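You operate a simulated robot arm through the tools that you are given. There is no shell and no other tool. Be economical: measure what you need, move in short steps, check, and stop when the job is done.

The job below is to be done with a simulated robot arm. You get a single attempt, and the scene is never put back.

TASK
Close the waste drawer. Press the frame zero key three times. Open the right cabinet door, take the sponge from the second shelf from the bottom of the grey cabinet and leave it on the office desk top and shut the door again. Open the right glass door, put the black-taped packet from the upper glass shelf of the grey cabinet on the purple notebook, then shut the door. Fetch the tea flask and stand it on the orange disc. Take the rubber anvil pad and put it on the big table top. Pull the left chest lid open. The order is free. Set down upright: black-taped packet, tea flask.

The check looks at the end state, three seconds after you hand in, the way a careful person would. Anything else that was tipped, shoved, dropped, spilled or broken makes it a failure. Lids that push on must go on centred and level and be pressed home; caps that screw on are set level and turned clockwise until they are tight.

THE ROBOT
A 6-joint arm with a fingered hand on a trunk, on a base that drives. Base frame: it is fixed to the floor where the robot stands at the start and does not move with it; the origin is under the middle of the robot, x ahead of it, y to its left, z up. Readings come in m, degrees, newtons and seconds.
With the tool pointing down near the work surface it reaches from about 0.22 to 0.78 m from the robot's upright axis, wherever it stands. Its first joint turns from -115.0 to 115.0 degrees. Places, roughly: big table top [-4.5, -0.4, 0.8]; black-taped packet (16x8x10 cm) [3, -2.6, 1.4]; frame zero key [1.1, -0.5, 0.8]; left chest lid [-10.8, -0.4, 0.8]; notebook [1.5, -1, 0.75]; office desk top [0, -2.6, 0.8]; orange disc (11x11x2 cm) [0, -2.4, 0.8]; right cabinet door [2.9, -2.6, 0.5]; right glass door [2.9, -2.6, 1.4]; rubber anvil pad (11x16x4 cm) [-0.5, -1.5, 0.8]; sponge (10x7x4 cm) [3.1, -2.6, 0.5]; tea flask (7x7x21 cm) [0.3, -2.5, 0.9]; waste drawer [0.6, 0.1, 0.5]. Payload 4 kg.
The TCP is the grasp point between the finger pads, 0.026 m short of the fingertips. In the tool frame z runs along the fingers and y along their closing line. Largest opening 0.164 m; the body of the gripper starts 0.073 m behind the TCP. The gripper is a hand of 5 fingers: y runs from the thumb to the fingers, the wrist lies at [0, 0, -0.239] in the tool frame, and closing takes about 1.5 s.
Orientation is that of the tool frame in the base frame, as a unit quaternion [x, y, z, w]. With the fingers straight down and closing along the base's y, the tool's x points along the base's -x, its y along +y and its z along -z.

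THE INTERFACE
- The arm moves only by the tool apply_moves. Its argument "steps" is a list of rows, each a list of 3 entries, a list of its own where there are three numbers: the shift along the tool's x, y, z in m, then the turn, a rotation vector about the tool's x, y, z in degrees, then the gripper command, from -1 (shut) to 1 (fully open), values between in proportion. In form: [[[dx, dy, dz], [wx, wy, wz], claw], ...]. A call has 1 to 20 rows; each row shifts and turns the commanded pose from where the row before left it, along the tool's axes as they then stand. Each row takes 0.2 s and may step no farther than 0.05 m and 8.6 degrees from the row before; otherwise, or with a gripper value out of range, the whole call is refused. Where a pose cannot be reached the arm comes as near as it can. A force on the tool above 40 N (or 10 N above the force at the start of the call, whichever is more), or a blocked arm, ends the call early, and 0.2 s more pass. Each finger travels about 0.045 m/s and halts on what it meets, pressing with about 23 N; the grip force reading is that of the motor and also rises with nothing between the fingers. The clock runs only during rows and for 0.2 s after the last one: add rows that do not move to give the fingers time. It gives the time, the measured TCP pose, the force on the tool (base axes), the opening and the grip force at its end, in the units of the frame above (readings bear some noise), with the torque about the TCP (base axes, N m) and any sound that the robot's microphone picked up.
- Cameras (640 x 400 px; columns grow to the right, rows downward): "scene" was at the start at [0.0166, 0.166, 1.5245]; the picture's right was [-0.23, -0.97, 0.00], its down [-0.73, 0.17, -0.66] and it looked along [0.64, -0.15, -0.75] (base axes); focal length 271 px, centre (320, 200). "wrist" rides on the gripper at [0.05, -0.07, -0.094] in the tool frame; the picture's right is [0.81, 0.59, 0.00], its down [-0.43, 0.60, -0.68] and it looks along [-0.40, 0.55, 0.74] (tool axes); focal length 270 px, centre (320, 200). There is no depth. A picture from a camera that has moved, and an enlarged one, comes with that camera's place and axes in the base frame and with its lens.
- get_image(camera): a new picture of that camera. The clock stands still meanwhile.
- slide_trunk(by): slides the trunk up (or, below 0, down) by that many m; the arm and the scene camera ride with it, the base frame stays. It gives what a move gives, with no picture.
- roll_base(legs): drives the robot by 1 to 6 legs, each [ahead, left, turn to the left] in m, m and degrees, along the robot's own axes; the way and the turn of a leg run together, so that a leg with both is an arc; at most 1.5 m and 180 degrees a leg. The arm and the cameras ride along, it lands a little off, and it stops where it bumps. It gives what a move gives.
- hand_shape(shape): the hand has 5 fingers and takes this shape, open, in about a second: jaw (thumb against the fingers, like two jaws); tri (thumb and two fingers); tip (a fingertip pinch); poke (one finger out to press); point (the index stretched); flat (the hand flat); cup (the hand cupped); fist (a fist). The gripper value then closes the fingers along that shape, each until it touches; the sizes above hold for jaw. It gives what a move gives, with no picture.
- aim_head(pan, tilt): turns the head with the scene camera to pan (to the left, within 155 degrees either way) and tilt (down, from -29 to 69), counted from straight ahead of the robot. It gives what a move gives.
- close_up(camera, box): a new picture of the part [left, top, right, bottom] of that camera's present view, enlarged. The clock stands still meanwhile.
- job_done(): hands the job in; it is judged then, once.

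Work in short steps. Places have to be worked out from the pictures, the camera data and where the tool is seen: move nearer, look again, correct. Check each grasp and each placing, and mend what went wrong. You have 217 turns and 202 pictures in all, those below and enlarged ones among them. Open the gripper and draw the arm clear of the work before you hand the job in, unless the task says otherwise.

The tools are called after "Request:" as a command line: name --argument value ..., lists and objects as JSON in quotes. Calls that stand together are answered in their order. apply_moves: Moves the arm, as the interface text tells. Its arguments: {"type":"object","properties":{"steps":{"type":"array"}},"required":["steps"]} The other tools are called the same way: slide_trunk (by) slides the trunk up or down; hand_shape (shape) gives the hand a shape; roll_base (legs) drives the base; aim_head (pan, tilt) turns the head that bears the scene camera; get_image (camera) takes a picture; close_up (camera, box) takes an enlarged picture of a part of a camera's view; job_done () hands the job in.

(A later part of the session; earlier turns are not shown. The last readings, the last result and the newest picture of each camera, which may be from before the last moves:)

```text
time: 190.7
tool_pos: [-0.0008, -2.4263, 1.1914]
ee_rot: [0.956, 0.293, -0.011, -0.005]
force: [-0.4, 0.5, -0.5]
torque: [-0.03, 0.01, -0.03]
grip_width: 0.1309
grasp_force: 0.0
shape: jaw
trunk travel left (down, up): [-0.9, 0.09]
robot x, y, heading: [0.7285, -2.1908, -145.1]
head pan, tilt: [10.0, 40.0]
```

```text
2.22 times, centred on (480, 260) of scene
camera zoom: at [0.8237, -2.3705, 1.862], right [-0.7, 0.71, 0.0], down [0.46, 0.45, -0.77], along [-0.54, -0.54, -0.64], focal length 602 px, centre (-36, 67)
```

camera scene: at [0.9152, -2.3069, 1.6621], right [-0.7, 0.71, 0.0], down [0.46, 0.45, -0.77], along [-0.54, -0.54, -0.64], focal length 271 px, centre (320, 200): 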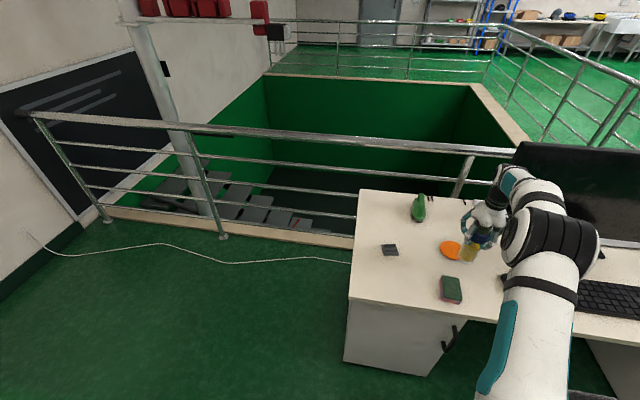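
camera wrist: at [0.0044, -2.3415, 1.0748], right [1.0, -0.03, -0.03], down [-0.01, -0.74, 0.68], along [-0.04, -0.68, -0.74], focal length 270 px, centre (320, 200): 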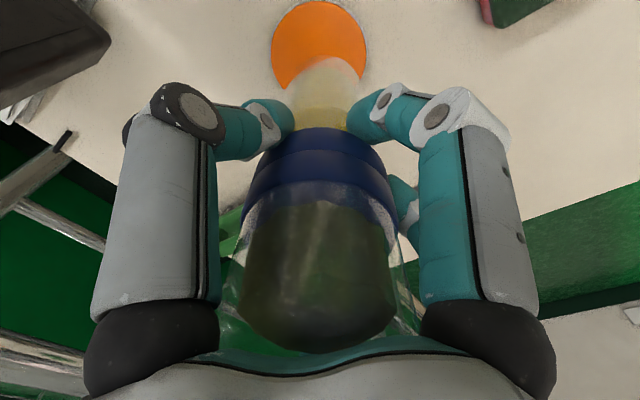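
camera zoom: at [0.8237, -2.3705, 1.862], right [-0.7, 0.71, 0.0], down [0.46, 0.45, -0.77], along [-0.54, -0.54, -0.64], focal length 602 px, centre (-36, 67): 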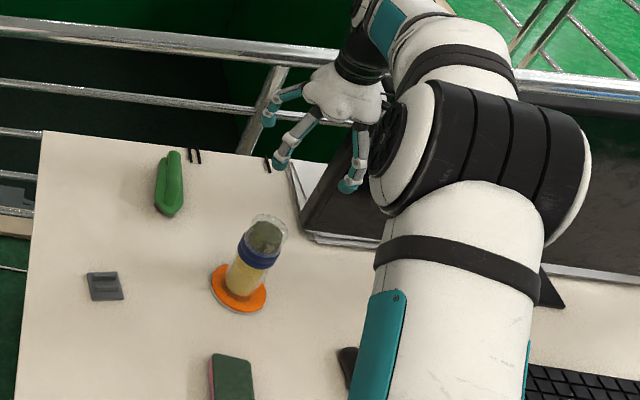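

The flask stands centred on the disc. I retract the arm, back away, turn to the cabinet and go to the right of the open lower door to shut it.

Request:
apply_moves --steps '[[[0.045, 0, 0], [0, 0, 0], -1], [[0.045, 0, 0], [0, 0, 0], -1], [[0.045, 0, 0], [0, 0, 0], -1], [[0.045, 0, 0], [0, 0, 0], -1], [[0, 0, 0], [0, 0, 0], -1], [[0, 0, 0], [0, 0, 0], -1], [[0, 0, 0], [0, 0, 0], -1], [[0, 0, 0], [0, 0, 0], -1]]'

Request:
roll_base --legs '[[-0.35, 0, 0], [0, 0, 179.3], [-0.1, -0.9, 0], [-0.1, -0.95, 0]]'

Request:
aim_head --pan 0 --tilt 30

Request:
get_image --camera "scene"

```text
time: 192.4
tool_pos: [0.1487, -2.3259, 1.1888]
ee_rot: [0.956, 0.292, -0.012, -0.005]
force: [0.2, 1.0, 1.1]
torque: [-0.01, 0.01, 0.06]
grip_width: 0.0
grasp_force: 9.0
shape: jaw
trunk travel left (down, up): [-0.9, 0.09]
robot x, y, heading: [0.7296, -2.1935, -145.1]
head pan, tilt: [10.0, 40.0]
```

```text
time: 211.0
tool_pos: [2.4504, -3.5436, 1.1875]
ee_rot: [-0.27, 0.963, -0.005, 0.012]
force: [0.0, -0.3, -0.3]
torque: [-0.03, -0.01, 0.01]
grip_width: 0.0001
grasp_force: 23.0
shape: jaw
trunk travel left (down, up): [-0.9, 0.09]
robot x, y, heading: [1.8646, -3.6556, 32.0]
head pan, tilt: [10.0, 40.0]
```

```text
time: 211.7
tool_pos: [2.4484, -3.5431, 1.1869]
ee_rot: [-0.27, 0.963, -0.005, 0.012]
force: [-1.1, -0.1, -0.4]
torque: [-0.04, 0.02, -0.03]
grip_width: 0.0003
grasp_force: 23.1
shape: jaw
trunk travel left (down, up): [-0.9, 0.09]
robot x, y, heading: [1.8617, -3.6512, 31.7]
head pan, tilt: [0.0, 30.0]
```

```text
110 pictures are left
camera scene: at [1.7914, -3.48, 1.8773], right [0.53, -0.85, 0.0], down [-0.42, -0.27, -0.87], along [0.73, 0.46, -0.5], focal length 271 px, centre (320, 200)
```

scene: 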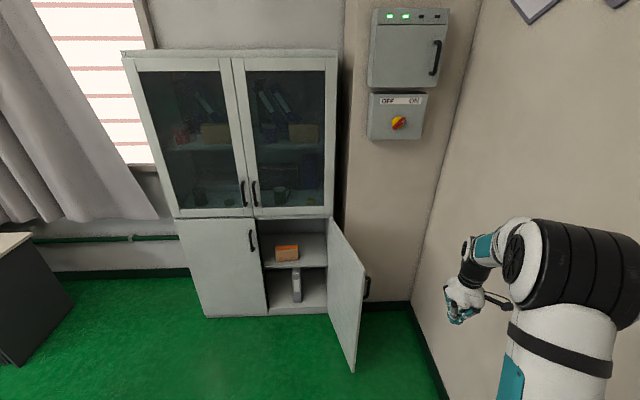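

The door edge is at d≈4.13, n≈0.46, and the hand is right of it. I lower the hand to door height and drive ahead beside the door.

Request:
slide_trunk --by -0.4

Request:
slide_trunk --by -0.07

Request:
roll_base --legs '[[0.47, 0, 2.3]]'

Request:
get_image --camera "scene"

```text
time: 215.6
tool_pos: [2.4492, -3.5424, 0.7873]
ee_rot: [-0.27, 0.963, -0.005, 0.011]
force: [-0.5, 0.7, -0.1]
torque: [0.03, -0.01, -0.01]
grip_width: 0.0
grasp_force: 23.4
shape: jaw
trunk travel left (down, up): [-0.5, 0.49]
robot x, y, heading: [1.8594, -3.6538, 31.9]
head pan, tilt: [0.0, 30.0]
```

```text
time: 216.7
tool_pos: [2.4496, -3.5428, 0.7179]
ee_rot: [-0.269, 0.963, -0.004, 0.012]
force: [0.6, -0.3, -0.1]
torque: [0.0, 0.03, 0.01]
grip_width: 0.0002
grasp_force: 23.2
shape: jaw
trunk travel left (down, up): [-0.43, 0.56]
robot x, y, heading: [1.861, -3.6497, 32.0]
head pan, tilt: [0.0, 30.0]
```

```text
time: 219.4
tool_pos: [2.8355, -3.2582, 0.7167]
ee_rot: [-0.293, 0.956, -0.005, 0.013]
force: [0.0, 0.0, -0.1]
torque: [0.02, 0.01, 0.02]
grip_width: 0.0001
grasp_force: 22.9
shape: jaw
trunk travel left (down, up): [-0.43, 0.56]
robot x, y, heading: [2.254, -3.3968, 34.6]
head pan, tilt: [0.0, 30.0]
```

```text
109 pictures are left
camera scene: at [2.1753, -3.2261, 1.4074], right [0.57, -0.82, 0.0], down [-0.41, -0.28, -0.87], along [0.71, 0.49, -0.5], focal length 271 px, centre (320, 200)
```

scene: 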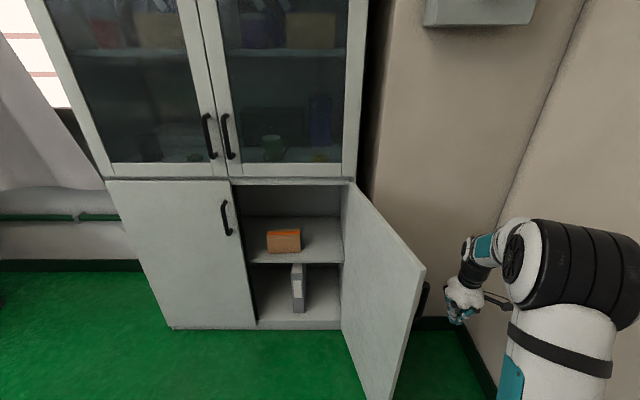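

The hand is right of the door. I sweep it closed along the arc with base legs, checking before the final push.

Request:
roll_base --legs '[[0, 0.2, 0], [0.01, 0.14, 0], [0.055, 0.13, 0], [0.095, 0.1, 0]]'

Request:
get_image --camera "scene"

```text
time: 223.8
tool_pos: [2.6495, -2.7052, 0.7165]
ee_rot: [-0.288, 0.957, -0.004, 0.013]
force: [0.7, -0.2, 0.6]
torque: [-0.02, -0.01, 0.0]
grip_width: 0.0002
grasp_force: 22.5
shape: jaw
trunk travel left (down, up): [-0.43, 0.56]
robot x, y, heading: [2.0669, -2.833, 34.1]
head pan, tilt: [0.0, 30.0]
```

```text
108 pictures are left
camera scene: at [1.9905, -2.6675, 1.4074], right [0.56, -0.83, 0.0], down [-0.41, -0.28, -0.87], along [0.72, 0.49, -0.5], focal length 271 px, centre (320, 200)
```

scene: 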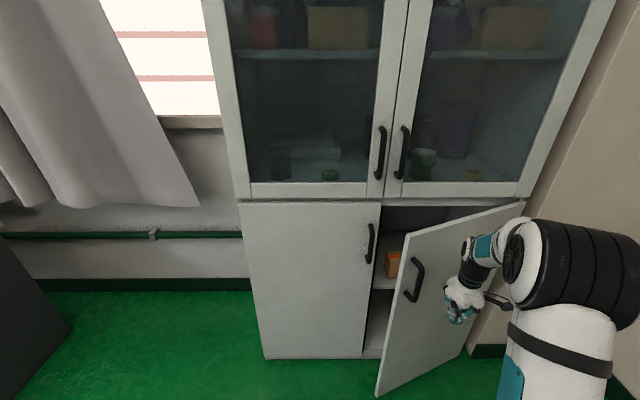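

The door is nearly shut. I push straight ahead until it stops.

Request:
roll_base --legs '[[0.12, 0.02, 0], [0.06, 0, 0], [0.05, 0, 0]]'

Request:
get_image --camera "scene"

```text
time: 226.1
tool_pos: [2.8068, -2.5781, 0.715]
ee_rot: [-0.284, 0.959, -0.005, 0.003]
force: [-3.4, -1.2, 0.7]
torque: [0.14, -0.33, -0.04]
grip_width: 0.0
grasp_force: 22.9
shape: jaw
trunk travel left (down, up): [-0.43, 0.56]
robot x, y, heading: [2.231, -2.7026, 33.9]
head pan, tilt: [0.0, 30.0]
stopped in leg 3: the force on the tool passed its limit at 89 N (the readings are from after the stop); the commanded pose is now the measured one
```

```text
107 pictures are left
camera scene: at [2.1537, -2.5335, 1.4074], right [0.56, -0.83, 0.0], down [-0.41, -0.28, -0.87], along [0.72, 0.48, -0.5], focal length 271 px, centre (320, 200)
```

scene: 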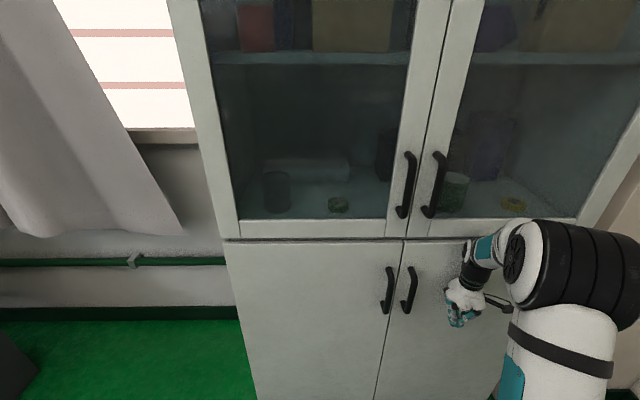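

The lower door is shut. For the glass door (handle about d 3.555, z 1.145) I back the base off and raise the hand while pitching it up to horizontal.

Request:
roll_base --legs '[[-0.33, 0.07, 0]]'

Request:
apply_moves --steps '[[[0, 0, -0.043], [0, -8, 0], -0.3], [[-0.006, 0, -0.0426], [0, -8, 0], -0.3], [[-0.0119, 0, -0.0413], [0, -8, 0], -0.3], [[-0.0175, 0, -0.0393], [0, -8, 0], -0.3], [[-0.0228, 0, -0.0365], [0, -8, 0], -0.3], [[-0.0276, 0, -0.0329], [0, -8, 0], -0.3], [[-0.032, 0, -0.0288], [0, -8, 0], -0.3], [[-0.0356, 0, -0.024], [0, -8, 0], -0.3], [[-0.0386, 0, -0.0189], [0, -8, 0], -0.3], [[-0.0409, 0, -0.0133], [0, -6, 0], -0.3]]'

Request:
aim_head --pan -5 --tilt 20

Request:
get_image --camera "scene"

Request:
get_image --camera "wrist"

```text
time: 228.3
tool_pos: [2.4994, -2.701, 0.7147]
ee_rot: [-0.283, 0.959, -0.004, 0.002]
force: [-0.4, -0.3, -1.4]
torque: [-0.02, 0.01, 0.02]
grip_width: 0.0
grasp_force: 22.7
shape: jaw
trunk travel left (down, up): [-0.43, 0.56]
robot x, y, heading: [1.9203, -2.8224, 34.0]
head pan, tilt: [0.0, 30.0]
```

```text
time: 230.5
tool_pos: [2.5027, -2.6796, 1.175]
ee_rot: [-0.223, 0.759, 0.171, 0.588]
force: [-0.6, -0.4, 0.9]
torque: [0.0, -0.04, -0.02]
grip_width: 0.0573
grasp_force: 0.1
shape: jaw
out of reach, approached as far as the arm can: row 8, 9, 10
trunk travel left (down, up): [-0.43, 0.56]
robot x, y, heading: [1.9234, -2.8229, 33.9]
head pan, tilt: [0.0, 30.0]
```

```text
time: 231.2
tool_pos: [2.5028, -2.68, 1.1748]
ee_rot: [-0.223, 0.759, 0.171, 0.587]
force: [0.3, 0.0, 0.7]
torque: [0.02, -0.02, 0.0]
grip_width: 0.0571
grasp_force: 0.1
shape: jaw
trunk travel left (down, up): [-0.43, 0.56]
robot x, y, heading: [1.9233, -2.8256, 33.8]
head pan, tilt: [-5.0, 20.0]
```

```text
106 pictures are left
camera scene: at [1.8526, -2.661, 1.4234], right [0.48, -0.88, 0.0], down [-0.3, -0.17, -0.94], along [0.82, 0.45, -0.34], focal length 271 px, centre (320, 200)
```

scene: 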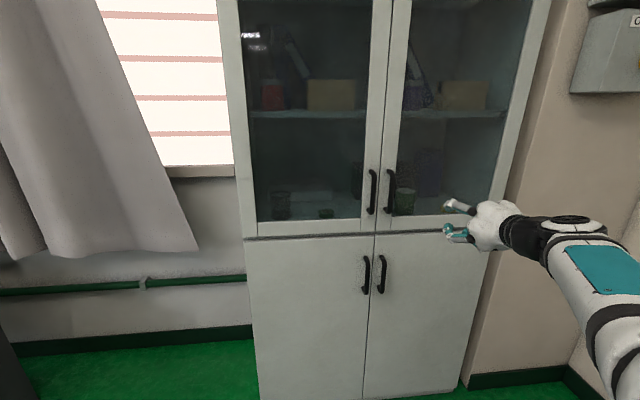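

```text
105 pictures are left
camera wrist: at [2.4538, -2.7939, 1.1489], right [-0.49, 0.38, -0.78], down [-0.78, 0.21, 0.59], along [0.39, 0.9, 0.2], focal length 270 px, centre (320, 200)
```

wrist: 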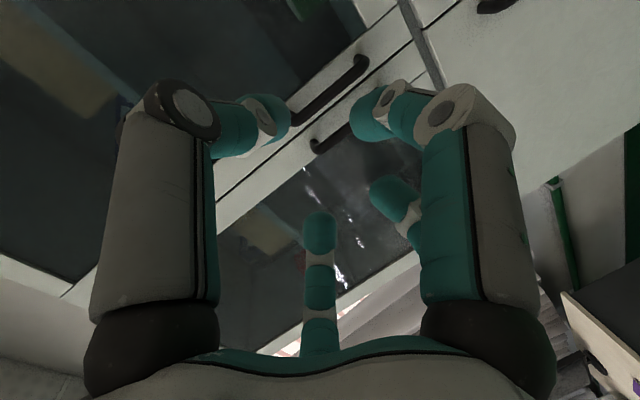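

The handle is at d 3.557, n 0.875, z 1.14. I align the hand and approach to 11 cm from it.

Request:
apply_moves --steps '[[[-0.0031, 0.0132, 0.0397], [0, 0, 0], -0.3], [[-0.0031, 0.0132, 0.0397], [0, 0, 0], -0.3], [[-0.0031, 0.0132, 0.0397], [0, 0, 0], -0.3], [[-0.0031, 0.0132, 0.0397], [0, 0, 0], -0.3], [[-0.0031, 0.0132, 0.0397], [0, 0, 0], -0.3]]'

Request:
get_image --camera "wrist"

```text
time: 232.4
tool_pos: [2.6277, -2.5144, 1.1676]
ee_rot: [-0.223, 0.745, 0.174, 0.604]
force: [0.3, -1.0, -0.8]
torque: [0.03, 0.01, -0.01]
grip_width: 0.0572
grasp_force: 0.1
shape: jaw
out of reach, approached as far as the arm can: row 1, 2
trunk travel left (down, up): [-0.43, 0.56]
robot x, y, heading: [1.9209, -2.8229, 33.9]
head pan, tilt: [-5.0, 20.0]
```

```text
104 pictures are left
camera wrist: at [2.5795, -2.6265, 1.139], right [-0.46, 0.4, -0.8], down [-0.81, 0.19, 0.56], along [0.38, 0.9, 0.23], focal length 270 px, centre (320, 200)
```

wrist: 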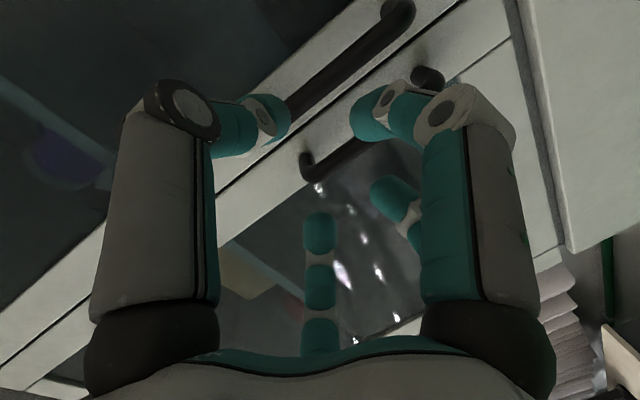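

The bar is about 8 mm to the tool's −y. I correct and advance 9 cm.

Request:
apply_moves --steps '[[[0, -0.0027, 0.0307], [0, 0, 0], -0.3], [[0, -0.0027, 0.0307], [0, 0, 0], -0.3], [[0, -0.0027, 0.0307], [0, 0, 0], -0.3]]'

Request:
get_image --camera "wrist"

```text
time: 233.2
tool_pos: [2.7073, -2.472, 1.1494]
ee_rot: [-0.223, 0.744, 0.175, 0.605]
force: [0.0, -1.8, -0.5]
torque: [0.05, 0.03, -0.02]
grip_width: 0.0573
grasp_force: 0.1
shape: jaw
trunk travel left (down, up): [-0.43, 0.56]
robot x, y, heading: [1.9279, -2.8268, 33.8]
head pan, tilt: [-5.0, 20.0]
```

```text
103 pictures are left
camera wrist: at [2.66, -2.5843, 1.1198], right [-0.46, 0.4, -0.8], down [-0.81, 0.19, 0.56], along [0.37, 0.9, 0.23], focal length 270 px, centre (320, 200)
```

wrist: 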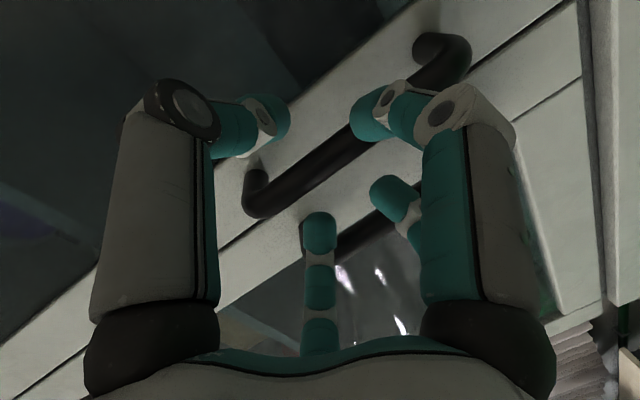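

The same picture as with the lower door before grasping. I advance 2.5 cm and close.

Request:
apply_moves --steps '[[[-0.003, 0, 0.012], [0, 0, 0], -0.3], [[-0.003, 0, 0.012], [0, 0, 0], -0.3], [[0, 0, 0], [0, 0, 0], -1], [[0, 0, 0], [0, 0, 0], -1], [[0, 0, 0], [0, 0, 0], -1], [[0, 0, 0], [0, 0, 0], -1]]'

Request:
apply_moves --steps '[[[0.009, -0.0056, -0.0405], [-4.89, 0, -1.05], -1], [[0.009, -0.0056, -0.0405], [-4.89, 0, -1.05], -1], [[0.009, -0.0056, -0.0405], [-4.89, 0, -1.05], -1]]'

Request:
get_image --camera "scene"

```text
time: 234.6
tool_pos: [2.7308, -2.459, 1.1493]
ee_rot: [-0.223, 0.745, 0.175, 0.604]
force: [4.7, -2.4, -1.5]
torque: [0.18, 0.04, 0.03]
grip_width: 0.0042
grasp_force: 22.4
shape: jaw
trunk travel left (down, up): [-0.43, 0.56]
robot x, y, heading: [1.9231, -2.8233, 33.7]
head pan, tilt: [-5.0, 20.0]
```

```text
time: 235.4
tool_pos: [2.6571, -2.5387, 1.176]
ee_rot: [-0.317, 0.719, 0.25, 0.566]
force: [11.3, -8.4, -30.4]
torque: [-0.08, 0.16, -0.15]
grip_width: 0.0008
grasp_force: 23.1
shape: jaw
out of reach, approached as far as the arm can: row 2, 3
trunk travel left (down, up): [-0.43, 0.56]
robot x, y, heading: [1.9231, -2.8252, 33.9]
head pan, tilt: [-5.0, 20.0]
```

```text
102 pictures are left
camera scene: at [1.8579, -2.6607, 1.4232], right [0.48, -0.88, 0.0], down [-0.3, -0.17, -0.94], along [0.82, 0.45, -0.35], focal length 271 px, centre (320, 200)
```

scene: 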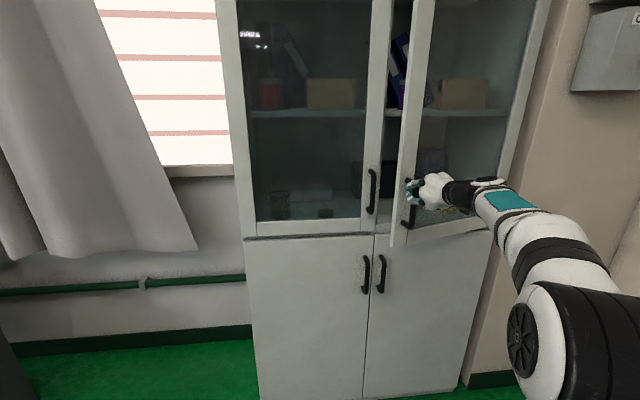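

The glass door has started to open. I relieve the upward drift slightly and continue with base legs along the arc.

Request:
apply_moves --steps '[[[0.012, 0, 0.003], [0, 0, 0], -1]]'

Request:
roll_base --legs '[[-0.06, -0.02, 0], [-0.05, -0.028, 0]]'

Request:
roll_base --legs '[[-0.035, -0.025, 0], [-0.035, -0.03, 0]]'

Request:
get_image --camera "scene"

```text
time: 235.8
tool_pos: [2.6597, -2.5335, 1.1764]
ee_rot: [-0.319, 0.716, 0.252, 0.567]
force: [7.3, -6.4, -35.0]
torque: [-0.14, 0.17, -0.15]
grip_width: 0.0009
grasp_force: 22.7
shape: jaw
out of reach, approached as far as the arm can: row 1
trunk travel left (down, up): [-0.43, 0.56]
robot x, y, heading: [1.9236, -2.8269, 33.9]
head pan, tilt: [-5.0, 20.0]
```

```text
time: 237.4
tool_pos: [2.5991, -2.6373, 1.1782]
ee_rot: [-0.316, 0.716, 0.252, 0.569]
force: [31.9, -11.9, -26.7]
torque: [-0.06, -0.27, 0.34]
grip_width: 0.0006
grasp_force: 23.4
shape: jaw
trunk travel left (down, up): [-0.43, 0.56]
robot x, y, heading: [1.86, -2.927, 33.6]
head pan, tilt: [-5.0, 20.0]
```

```text
time: 238.8
tool_pos: [2.5743, -2.7247, 1.1767]
ee_rot: [-0.314, 0.717, 0.249, 0.57]
force: [51.1, -7.7, -9.4]
torque: [-0.06, -0.73, 0.85]
grip_width: 0.0002
grasp_force: 23.2
shape: jaw
trunk travel left (down, up): [-0.43, 0.56]
robot x, y, heading: [1.8345, -3.012, 33.8]
head pan, tilt: [-5.0, 20.0]
```

```text
101 pictures are left
camera scene: at [1.7699, -2.8475, 1.424], right [0.48, -0.88, 0.0], down [-0.31, -0.16, -0.94], along [0.82, 0.45, -0.35], focal length 271 px, centre (320, 200)
```

scene: 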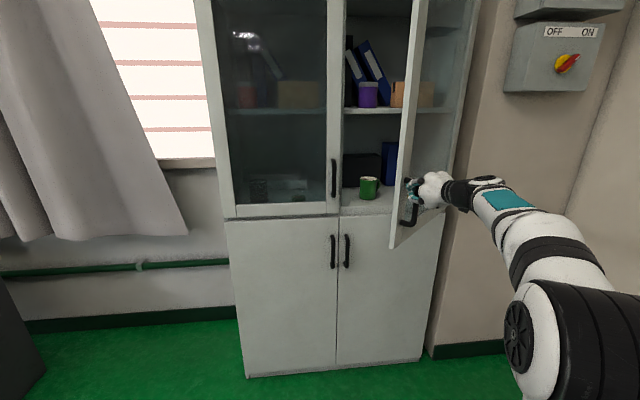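

The door is about 42° open. I release the bar, back out, then shift the hand left past the door edge with fingers closed, like before.

Request:
apply_moves --steps '[[[0, 0, 0.003], [0, 0, 0], -0.1], [[0, 0, 0], [0, 0, 0], -0.1], [[0, 0, 0], [0, 0, 0], -0.1], [[0, 0, 0], [0, 0, 0], -0.1], [[0, 0, 0], [0, 0, 0], -0.1], [[0, 0, -0.03], [0, 0, 0], -0.1], [[0, 0, -0.03], [0, 0, 0], -0.1], [[0, 0, -0.04], [0, 0, 0], -0.1]]'

Request:
apply_moves --steps '[[[-0.003, 0.038, 0.003], [0, 0, 0], -1], [[-0.003, 0.038, 0.003], [0, 0, 0], -1], [[-0.003, 0.038, 0.003], [0, 0, 0], -1], [[-0.003, 0.038, 0.003], [0, 0, 0], -1], [[-0.003, 0.038, 0.003], [0, 0, 0], -1], [[0, 0, 0], [8.2, 0, 2.2], -1], [[0, 0, 0], [8.2, 0, 2.2], -1], [[0, 0, 0], [8.2, 0, 2.2], -1], [[0, 0, 0], [8.2, 0, 2.2], -1], [[0, 0, 0], [8.2, 0, 2.2], -1]]'

Request:
get_image --camera "scene"

```text
time: 240.6
tool_pos: [2.5041, -2.7922, 1.2083]
ee_rot: [-0.314, 0.718, 0.248, 0.569]
force: [0.5, 0.5, 0.3]
torque: [0.01, 0.0, -0.01]
grip_width: 0.0735
grasp_force: 0.0
shape: jaw
out of reach, approached as far as the arm can: row 7
trunk travel left (down, up): [-0.43, 0.56]
robot x, y, heading: [1.833, -3.0116, 33.6]
head pan, tilt: [-5.0, 20.0]
```

```text
time: 242.8
tool_pos: [2.3738, -2.6473, 1.2068]
ee_rot: [-0.054, 0.795, 0.053, 0.602]
force: [1.1, -0.2, 3.2]
torque: [-0.06, 0.17, 0.06]
grip_width: 0.0
grasp_force: 23.1
shape: jaw
out of reach, approached as far as the arm can: row 8
trunk travel left (down, up): [-0.43, 0.56]
robot x, y, heading: [1.8324, -3.0111, 33.6]
head pan, tilt: [-5.0, 20.0]
```

```text
100 pictures are left
camera scene: at [1.7615, -2.8465, 1.4235], right [0.48, -0.88, 0.0], down [-0.3, -0.16, -0.94], along [0.82, 0.45, -0.34], focal length 271 px, centre (320, 200)
```

scene: 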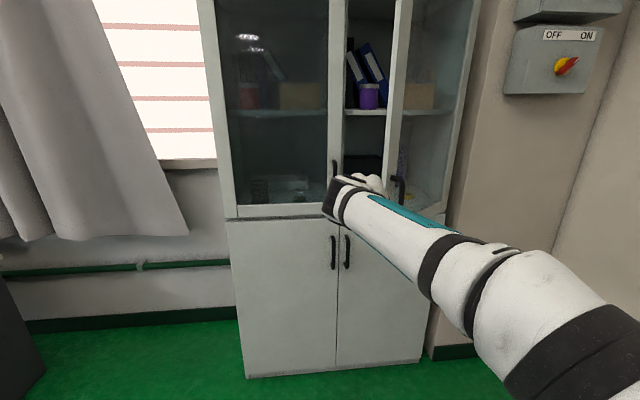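

The door is at about 35°. I repeat the base manoeuvre: left, ahead, turn right, so that the hand points in behind the door.

Request:
roll_base --legs '[[0, 0.32, 0], [0.305, 0, 0], [0, 0, -35]]'

Request:
aim_head --pan 0 --tilt 15

Request:
get_image --camera "scene"

```text
time: 248.2
tool_pos: [2.5598, -2.5845, 1.2083]
ee_rot: [0.181, 0.772, -0.134, 0.594]
force: [1.4, -0.5, 0.2]
torque: [0.01, -0.02, 0.01]
grip_width: 0.0
grasp_force: 22.6
shape: jaw
trunk travel left (down, up): [-0.43, 0.56]
robot x, y, heading: [1.9029, -2.5734, -1.2]
head pan, tilt: [-5.0, 20.0]
```

```text
time: 248.9
tool_pos: [2.5605, -2.5861, 1.2091]
ee_rot: [0.18, 0.773, -0.134, 0.594]
force: [0.1, -1.7, 0.3]
torque: [0.03, -0.01, 0.0]
grip_width: 0.0
grasp_force: 23.1
shape: jaw
trunk travel left (down, up): [-0.43, 0.56]
robot x, y, heading: [1.9096, -2.5746, -0.9]
head pan, tilt: [0.0, 15.0]
```

```text
99 pictures are left
camera scene: at [1.9449, -2.3901, 1.4316], right [-0.02, -1.0, 0.0], down [-0.26, 0.0, -0.97], along [0.97, -0.02, -0.26], focal length 271 px, centre (320, 200)
```

scene: 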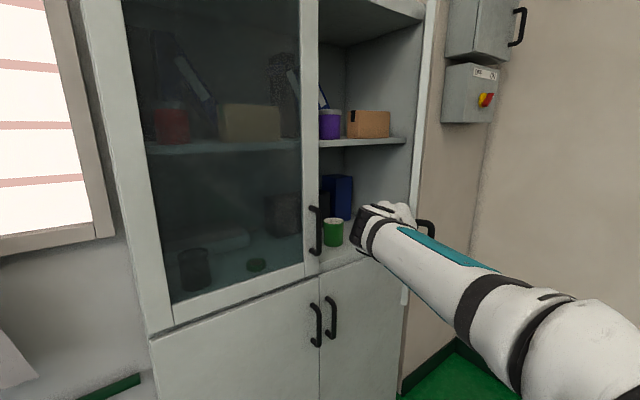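

The hand is behind the door edge. I advance and strafe right to sweep it open.

Request:
roll_base --legs '[[0.12, 0, 0], [0, -0.42, 0]]'

Request:
get_image --camera "scene"

```text
time: 251.1
tool_pos: [2.6733, -2.6884, 1.2099]
ee_rot: [0.181, 0.772, -0.134, 0.594]
force: [-18.2, 4.2, 3.3]
torque: [0.08, 0.99, -0.84]
grip_width: 0.0
grasp_force: 23.3
shape: jaw
trunk travel left (down, up): [-0.43, 0.56]
robot x, y, heading: [2.0262, -2.6852, -0.5]
head pan, tilt: [0.0, 15.0]
stopped in leg 2: the force on the tool passed its limit at 52 N (the readings are from after the stop); the commanded pose is now the measured one
```

```text
98 pictures are left
camera scene: at [2.0589, -2.4957, 1.4316], right [-0.01, -1.0, 0.0], down [-0.26, 0.0, -0.97], along [0.97, -0.01, -0.26], focal length 271 px, centre (320, 200)
```

scene: 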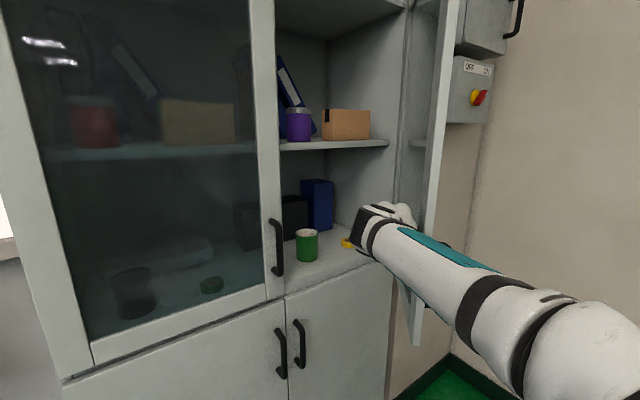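

The door is moving, just a force peak. I continue the strafe in smaller legs.

Request:
roll_base --legs '[[-0.01, -0.1, 0]]'

Request:
roll_base --legs '[[0, -0.1, 0]]'

Request:
get_image --camera "scene"

```text
time: 252.2
tool_pos: [2.6657, -2.7901, 1.2069]
ee_rot: [0.182, 0.773, -0.135, 0.592]
force: [0.2, 0.7, 0.1]
torque: [0.02, -0.02, -0.03]
grip_width: 0.0001
grasp_force: 22.8
shape: jaw
trunk travel left (down, up): [-0.43, 0.56]
robot x, y, heading: [2.0135, -2.7808, -0.7]
head pan, tilt: [0.0, 15.0]
```

```text
time: 253.4
tool_pos: [2.665, -2.8891, 1.207]
ee_rot: [0.182, 0.773, -0.135, 0.592]
force: [-0.9, 0.2, 0.7]
torque: [0.02, -0.02, 0.01]
grip_width: 0.0
grasp_force: 23.1
shape: jaw
trunk travel left (down, up): [-0.43, 0.56]
robot x, y, heading: [2.0154, -2.8751, -1.1]
head pan, tilt: [0.0, 15.0]
```

```text
97 pictures are left
camera scene: at [2.0502, -2.6945, 1.4317], right [-0.02, -1.0, 0.0], down [-0.26, 0.0, -0.97], along [0.97, -0.02, -0.26], focal length 271 px, centre (320, 200)
```

scene: 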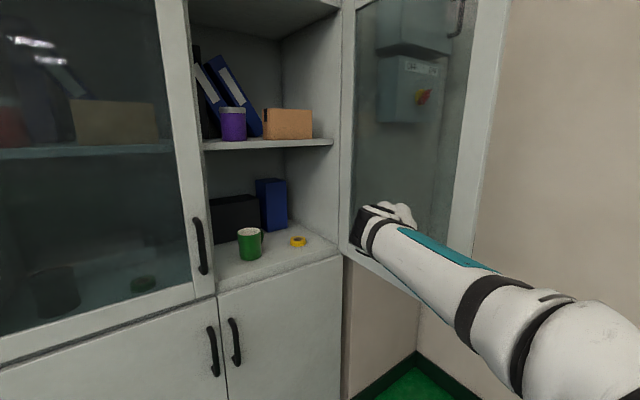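

The door is at about 85°. I push a little more so that it stays out of the way.

Request:
roll_base --legs '[[0, -0.13, 0]]'

Request:
close_up --camera "scene" --box '[120, 60, 360, 210]'

Request:
get_image --camera "scene"

```text
time: 254.7
tool_pos: [2.662, -3.022, 1.2065]
ee_rot: [0.182, 0.773, -0.135, 0.592]
force: [-0.1, -0.9, 0.6]
torque: [0.0, -0.02, -0.01]
grip_width: 0.0
grasp_force: 23.0
shape: jaw
trunk travel left (down, up): [-0.43, 0.56]
robot x, y, heading: [2.0109, -3.0072, -1.1]
head pan, tilt: [0.0, 15.0]
```

```text
2.67 times, centred on (240, 135) of scene
camera zoom: at [2.0483, -2.8265, 1.4317], right [-0.02, -1.0, 0.0], down [-0.26, 0.01, -0.97], along [0.97, -0.02, -0.26], focal length 722 px, centre (533, 373)
```

zoom: 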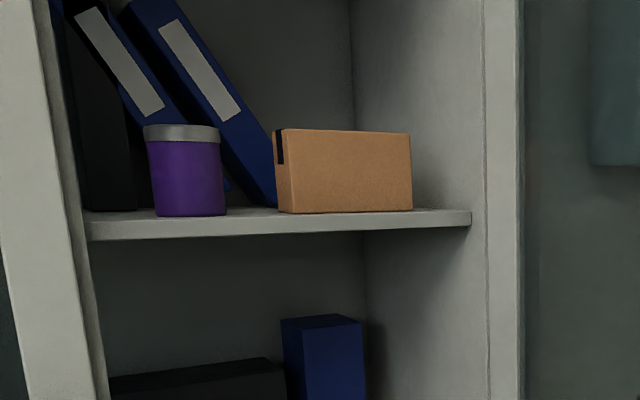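

```text
95 pictures are left
camera scene: at [2.0483, -2.8265, 1.4317], right [-0.02, -1.0, 0.0], down [-0.26, 0.01, -0.97], along [0.97, -0.02, -0.26], focal length 271 px, centre (320, 200)
```

scene: 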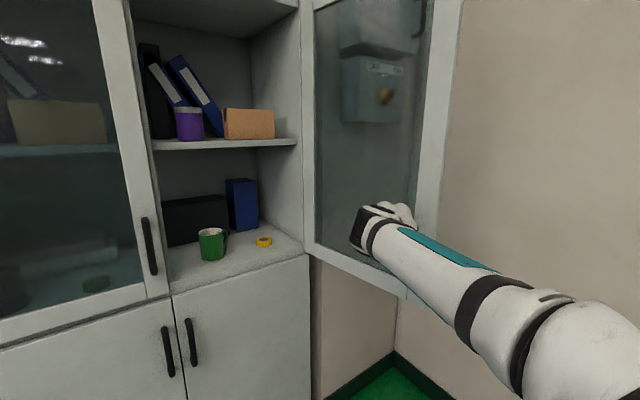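

The packet (black tape at its left end) spans d 3.76–3.92, n 0.99–1.07, z 1.39–1.49. I'll grip it top-down across its 8 cm depth. I back off, turn square to the cabinet and bring the tool vertical.

Request:
roll_base --legs '[[-0.25, 0, 0], [0, 0, 35]]'

Request:
apply_moves --steps '[[[0.0309, 0, 0.0083], [0, 7.5, 0], 0.3], [[0.0296, 0, 0.0122], [0, 7.5, 0], 0.3], [[0.0277, 0, 0.016], [0, 7.5, 0], 0.3], [[0.0254, 0, 0.0195], [0, 7.5, 0], 0.3], [[0.0226, 0, 0.0226], [0, 7.5, 0], 0.3], [[0.0195, 0, 0.0254], [0, 7.5, 0], 0.3], [[0.016, 0, 0.0277], [0, 7.5, 0], 0.3], [[0.0122, 0, 0.0296], [0, 7.5, 0], 0.3], [[0.0083, 0, 0.0309], [0, 7.5, 0], 0.3], [[0.0042, 0, 0.0317], [0, 7.5, 0], 0.3]]'

Request:
apply_moves --steps '[[[0, 0, 0], [0, 0, -8.6], 1], [[0, 0, 0], [0, 0, -8.6], 1], [[0, 0, 0], [0, 0, -8.6], 1], [[0, 0, 0], [0, 0, -8.6], 1], [[0, 0, 0], [0, 0, -8.6], 1], [[0, 0, 0], [0, 0, -8.6], 1], [[0, 0, 0], [0, 0, -8.6], 1], [[0, 0, 0], [0, 0, -8.6], 1], [[0, 0, 0], [0, 0, -8.6], 1], [[0, 0, 0], [0, 0, -8.6], 1], [[0, 0, 0], [0, 0, -8.6], 1], [[0, 0, 0], [0, 0, -8.6], 1], [[0, 0, 0], [0, 0, -8.6], 1]]'

Request:
slide_trunk --by 0.4

```text
time: 258.2
tool_pos: [2.3023, -2.6386, 1.2076]
ee_rot: [-0.061, 0.792, 0.051, 0.605]
force: [0.1, 0.7, -0.5]
torque: [-0.03, 0.0, -0.03]
grip_width: 0.0
grasp_force: 23.3
shape: jaw
trunk travel left (down, up): [-0.43, 0.56]
robot x, y, heading: [1.7648, -3.0041, 34.1]
head pan, tilt: [0.0, 15.0]
```

```text
time: 260.4
tool_pos: [2.3009, -2.6349, 0.8859]
ee_rot: [-0.08, 0.997, 0.004, -0.003]
force: [0.7, 0.1, -0.6]
torque: [0.03, 0.01, -0.01]
grip_width: 0.1067
grasp_force: 0.0
shape: jaw
trunk travel left (down, up): [-0.43, 0.56]
robot x, y, heading: [1.7669, -3.0026, 34.2]
head pan, tilt: [0.0, 15.0]
```

```text
time: 263.2
tool_pos: [2.2983, -2.631, 0.8881]
ee_rot: [0.856, -0.518, -0.001, 0.0]
force: [-0.5, 0.2, -0.7]
torque: [0.02, 0.02, -0.01]
grip_width: 0.1639
grasp_force: 0.1
shape: jaw
out of reach, approached as far as the arm can: row 13
trunk travel left (down, up): [-0.43, 0.56]
robot x, y, heading: [1.7662, -3.0075, 34.3]
head pan, tilt: [0.0, 15.0]
```

```text
time: 267.0
tool_pos: [2.2975, -2.6314, 1.2871]
ee_rot: [0.855, -0.519, 0.0, -0.002]
force: [0.2, -0.4, -0.1]
torque: [0.0, 0.01, -0.02]
grip_width: 0.1639
grasp_force: 0.1
shape: jaw
trunk travel left (down, up): [-0.83, 0.16]
robot x, y, heading: [1.7665, -3.0068, 34.5]
head pan, tilt: [0.0, 15.0]
```

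The wrist hit its roll limit this way. Approaching from the left I need the opposite yaw instead (fingers behind, thumb in front), so I rotate back the other way.

Request:
apply_moves --steps '[[[0, 0, 0], [0, 0, 8.6], 1], [[0, 0, 0], [0, 0, 8.6], 1], [[0, 0, 0], [0, 0, 8.6], 1], [[0, 0, 0], [0, 0, 8.6], 1], [[0, 0, 0], [0, 0, 8.6], 1], [[0, 0, 0], [0, 0, 8.6], 1], [[0, 0, 0], [0, 0, 8.6], 1], [[0, 0, 0], [0, 0, 8.6], 1], [[0, 0, 0], [0, 0, 8.6], 1], [[0, 0, 0], [0, 0, 8.6], 1], [[0, 0, 0], [0, 0, 8.6], 1], [[0, 0, 0], [0, 0, 8.6], 1], [[0, 0, 0], [0, 0, 8.6], 1], [[0, 0, 0], [0, 0, 8.6], 1], [[0, 0, 0], [0, 0, 8.6], 1], [[0, 0, 0], [0, 0, 8.6], 1]]'

Request:
slide_trunk --by 0.16

Request:
get_image --camera "scene"

```text
time: 270.4
tool_pos: [2.2968, -2.6304, 1.2873]
ee_rot: [0.175, 0.984, 0.001, -0.001]
force: [0.5, 0.2, 0.1]
torque: [0.03, 0.01, -0.02]
grip_width: 0.1639
grasp_force: 0.1
shape: jaw
trunk travel left (down, up): [-0.83, 0.16]
robot x, y, heading: [1.7658, -3.0068, 34.2]
head pan, tilt: [0.0, 15.0]
```

```text
time: 272.2
tool_pos: [2.2978, -2.6303, 1.4474]
ee_rot: [0.174, 0.985, 0.0, -0.001]
force: [-0.7, 0.2, -0.2]
torque: [0.01, -0.01, -0.03]
grip_width: 0.1641
grasp_force: 0.0
shape: jaw
trunk travel left (down, up): [-0.99, 0.0]
robot x, y, heading: [1.7655, -3.0015, 34.1]
head pan, tilt: [0.0, 15.0]
```

```text
94 pictures are left
camera scene: at [1.6888, -2.834, 1.9916], right [0.56, -0.83, 0.0], down [-0.21, -0.15, -0.97], along [0.8, 0.54, -0.26], focal length 271 px, centre (320, 200)
```

scene: 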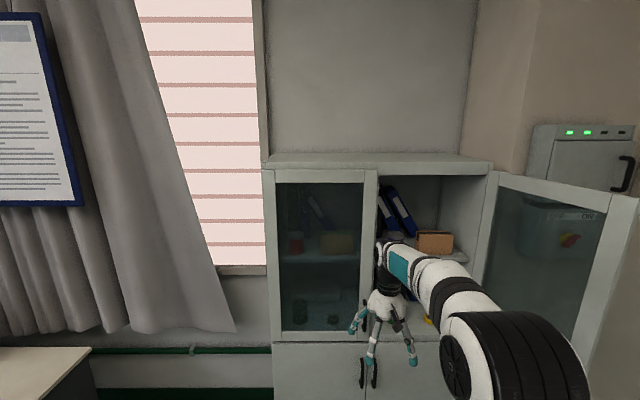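

I finish the yaw, raise to z 1.50, shift the hand right, and tilt it forward 30° so that the wrist stays below the frame when entering.

Request:
apply_moves --steps '[[[0, 0, -0.013], [0, 0, 8.6], 1], [[0, 0, -0.013], [0, 0, 8.6], 1], [[0, 0, -0.013], [0, 0, 8.6], 1], [[0, 0, -0.013], [0, 0, 8.6], 1], [[-0.048, -0.006, 0], [0, 0, 0], 1], [[-0.048, -0.006, 0], [0, 0, 0], 1], [[-0.048, -0.006, 0], [0, 0, 0], 1], [[-0.048, -0.006, 0], [0, 0, 0], 1], [[-0.048, -0.006, 0], [0, 0, 0], 1], [[0, 0, 0], [-7.5, 0, 0], 1], [[0, 0, 0], [-7.5, 0, 0], 1], [[0, 0, 0], [-7.5, 0, 0], 1], [[0, 0, 0], [-7.5, 0, 0], 1]]'

Request:
get_image --camera "scene"

```text
time: 275.0
tool_pos: [2.4083, -2.8442, 1.4938]
ee_rot: [0.443, 0.858, 0.232, 0.119]
force: [-0.4, -0.2, -0.2]
torque: [0.02, 0.02, 0.01]
grip_width: 0.1639
grasp_force: 0.0
shape: jaw
out of reach, approached as far as the arm can: row 9
trunk travel left (down, up): [-0.99, 0.0]
robot x, y, heading: [1.7673, -3.0056, 34.3]
head pan, tilt: [0.0, 15.0]
```

```text
93 pictures are left
camera scene: at [1.6872, -2.8349, 1.9916], right [0.56, -0.83, 0.0], down [-0.21, -0.15, -0.97], along [0.8, 0.54, -0.26], focal length 271 px, centre (320, 200)
```

scene: 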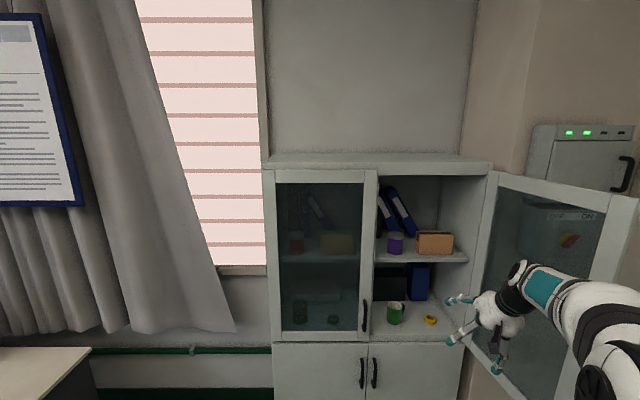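

Clear view of the packet now. I enlarge to refine its position.

Request:
close_up --camera "scene" --box '[370, 200, 490, 275]'

```text
5.33 times, centred on (430, 238) of scene
camera zoom: at [1.6872, -2.8349, 1.9916], right [0.56, -0.83, 0.0], down [-0.21, -0.15, -0.97], along [0.8, 0.54, -0.26], focal length 1445 px, centre (-267, 0)
```

zoom: 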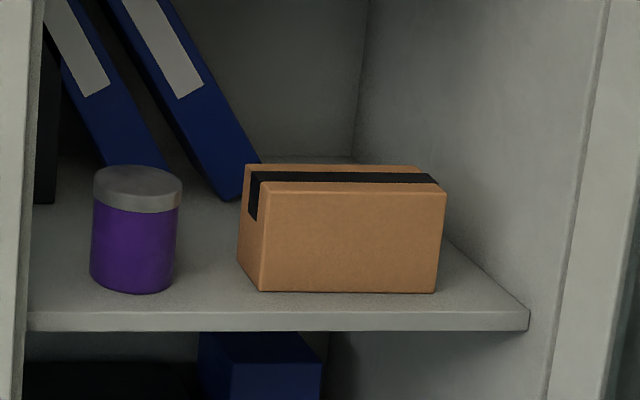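

Packet centre ≈ (d 3.862, n 1.058), z 1.385–1.485. The glass door has swung wide open. I drive in with the hand tilted, first part way.

Request:
roll_base --legs '[[0, -0.144, 0], [0.47, 0, 0]]'

Request:
get_image --camera "scene"

Request:
get_image --camera "wrist"

```text
time: 278.8
tool_pos: [2.8707, -2.7003, 1.4943]
ee_rot: [0.438, 0.861, 0.231, 0.117]
force: [-0.3, 0.0, -0.1]
torque: [0.03, 0.01, 0.02]
grip_width: 0.164
grasp_force: 0.0
shape: jaw
trunk travel left (down, up): [-0.99, 0.0]
robot x, y, heading: [2.2292, -2.8653, 34.8]
head pan, tilt: [0.0, 15.0]
```

```text
91 pictures are left
camera scene: at [2.1496, -2.6958, 1.9916], right [0.57, -0.82, 0.0], down [-0.21, -0.15, -0.97], along [0.79, 0.55, -0.26], focal length 271 px, centre (320, 200)
```

scene: 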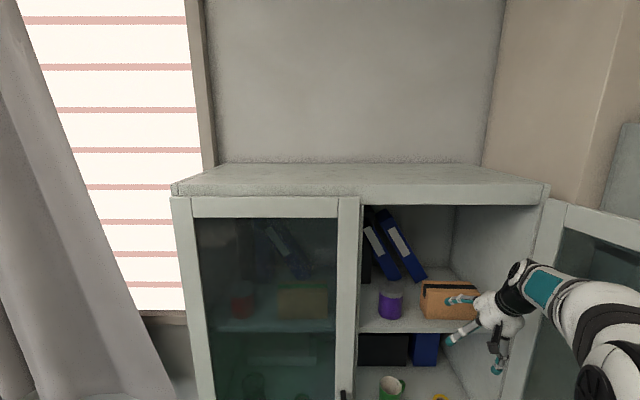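

```text
90 pictures are left
camera wrist: at [2.7541, -2.7211, 1.5393], right [-0.06, 0.95, 0.3], down [0.4, -0.25, 0.88], along [0.92, 0.17, -0.36], focal length 270 px, centre (320, 200)
```

wrist: 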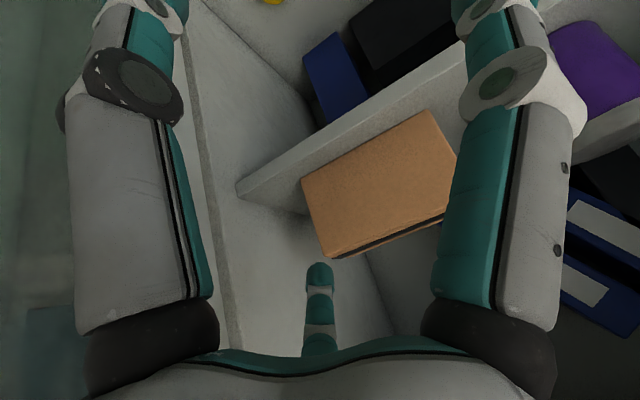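

The hand is aligned in d; back fingertips clear the packet top by about 2 cm. I drive ahead 13 cm and check.

Request:
roll_base --legs '[[0.13, 0.006, 0]]'

Request:
get_image --camera "wrist"

Request:
close_up --camera "scene" --box '[340, 180, 560, 340]'

```text
time: 280.0
tool_pos: [2.9724, -2.6213, 1.4933]
ee_rot: [0.438, 0.861, 0.231, 0.117]
force: [-0.4, -0.2, -0.2]
torque: [-0.01, 0.01, -0.02]
grip_width: 0.164
grasp_force: 0.1
shape: jaw
trunk travel left (down, up): [-0.99, 0.0]
robot x, y, heading: [2.3321, -2.786, 34.9]
head pan, tilt: [0.0, 15.0]
```

```text
89 pictures are left
camera wrist: at [2.8563, -2.6431, 1.5394], right [-0.06, 0.95, 0.3], down [0.4, -0.25, 0.88], along [0.92, 0.17, -0.36], focal length 270 px, centre (320, 200)
```

wrist: 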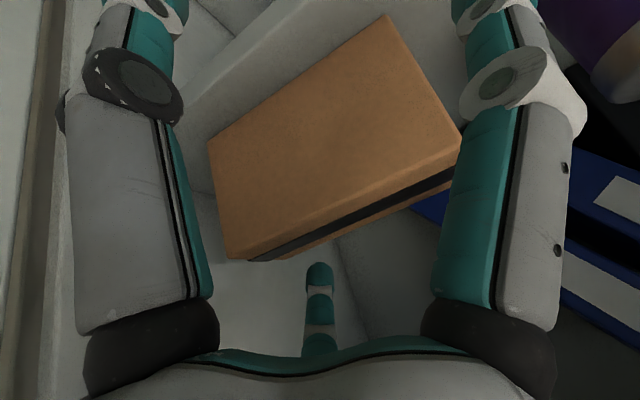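

```text
2.50 times, centred on (450, 260) of scene
camera zoom: at [2.2517, -2.6175, 1.9916], right [0.57, -0.82, 0.0], down [-0.21, -0.15, -0.97], along [0.79, 0.55, -0.26], focal length 677 px, centre (-5, 50)
```

zoom: 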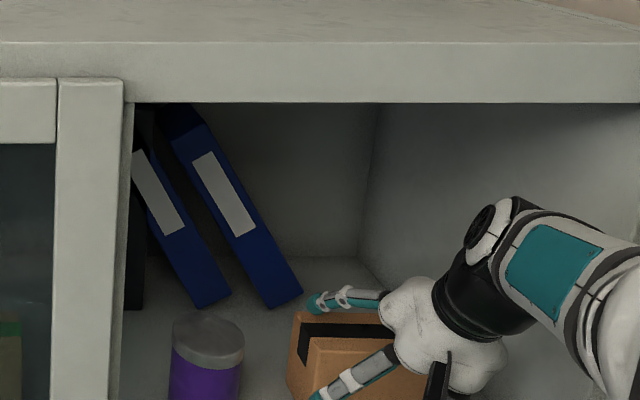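

The packet is centred at (3.852, 1.053), front at n 1.013. I go 5.6 cm farther, then rotate to vertical while lowering, so that the fingers go down behind it.

Request:
roll_base --legs '[[0.056, 0, 0]]'

Request:
apply_moves --steps '[[[0, -0.003, 0.0052], [7.5, 0, 0], 1], [[0, -0.0023, 0.0055], [7.5, 0, 0], 1], [[0, -0.0016, 0.0058], [7.5, 0, 0], 1]]'

Request:
get_image --camera "wrist"

Request:
close_up --camera "scene" --box '[340, 180, 560, 340]'

```text
time: 281.0
tool_pos: [3.0181, -2.5902, 1.4923]
ee_rot: [0.439, 0.86, 0.23, 0.117]
force: [1.0, -0.7, -0.2]
torque: [0.0, 0.01, 0.0]
grip_width: 0.1639
grasp_force: 0.1
shape: jaw
trunk travel left (down, up): [-0.99, 0.0]
robot x, y, heading: [2.3727, -2.7575, 34.6]
head pan, tilt: [0.0, 15.0]
```

```text
time: 281.8
tool_pos: [3.0193, -2.5903, 1.4761]
ee_rot: [0.453, 0.889, 0.058, 0.029]
force: [3.3, 3.0, 4.2]
torque: [-0.05, -0.36, 0.21]
grip_width: 0.1639
grasp_force: 0.1
shape: jaw
trunk travel left (down, up): [-0.99, 0.0]
robot x, y, heading: [2.3767, -2.757, 35.0]
head pan, tilt: [0.0, 15.0]
```

```text
87 pictures are left
camera wrist: at [2.9237, -2.5957, 1.5588], right [0.0, 1.0, 0.08], down [0.66, -0.06, 0.75], along [0.75, 0.05, -0.66], focal length 270 px, centre (320, 200)
```

wrist: 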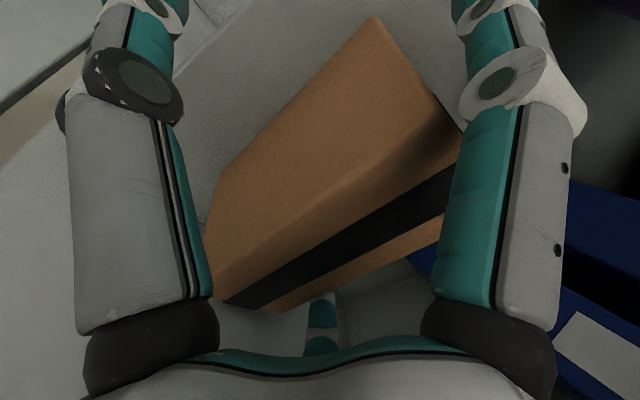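

```text
2.50 times, centred on (450, 260) of scene
camera zoom: at [2.2979, -2.585, 1.9917], right [0.57, -0.82, 0.0], down [-0.21, -0.15, -0.97], along [0.79, 0.55, -0.26], focal length 677 px, centre (-5, 50)
```

zoom: 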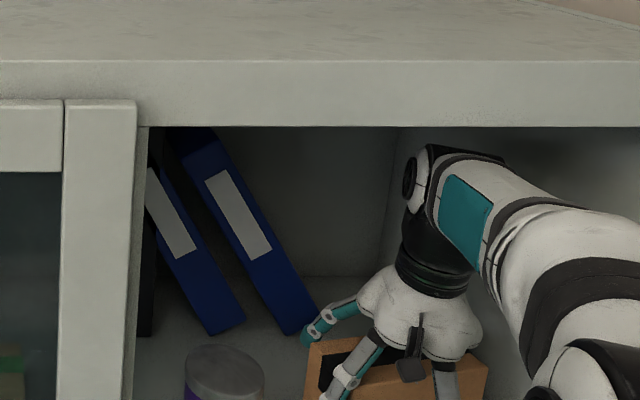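

A light contact: the rear fingers touch the packet's back edge. I ease 8 mm forward, finish the rotation, and lower a little.

Request:
apply_moves --steps '[[[0, 0.008, 0], [0, 0, 0], 1], [[0, 0, 0.002], [7.0, 0, 0], 1], [[0, 0, 0.006], [0, 0, 0], 1]]'

Request:
get_image --camera "wrist"

```text
time: 282.6
tool_pos: [3.0239, -2.5864, 1.4682]
ee_rot: [0.454, 0.891, 0.005, 0.002]
force: [0.4, -0.1, -0.3]
torque: [-0.01, -0.02, 0.0]
grip_width: 0.1638
grasp_force: 0.0
shape: jaw
trunk travel left (down, up): [-0.99, 0.0]
robot x, y, heading: [2.3792, -2.7552, 34.6]
head pan, tilt: [0.0, 15.0]
```

```text
85 pictures are left
camera wrist: at [2.9378, -2.5864, 1.5613], right [0.0, 1.0, 0.01], down [0.73, -0.01, 0.68], along [0.68, 0.0, -0.73], focal length 270 px, centre (320, 200)
```

wrist: 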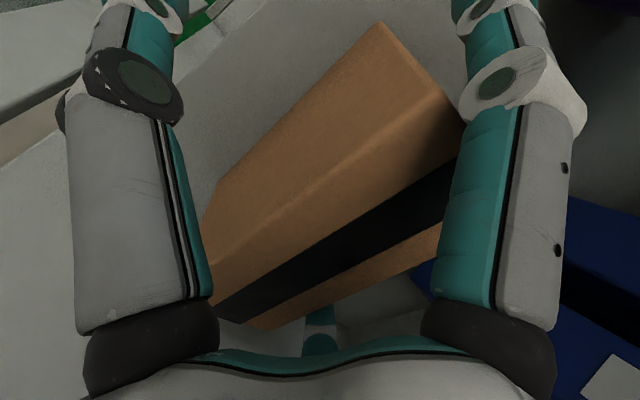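

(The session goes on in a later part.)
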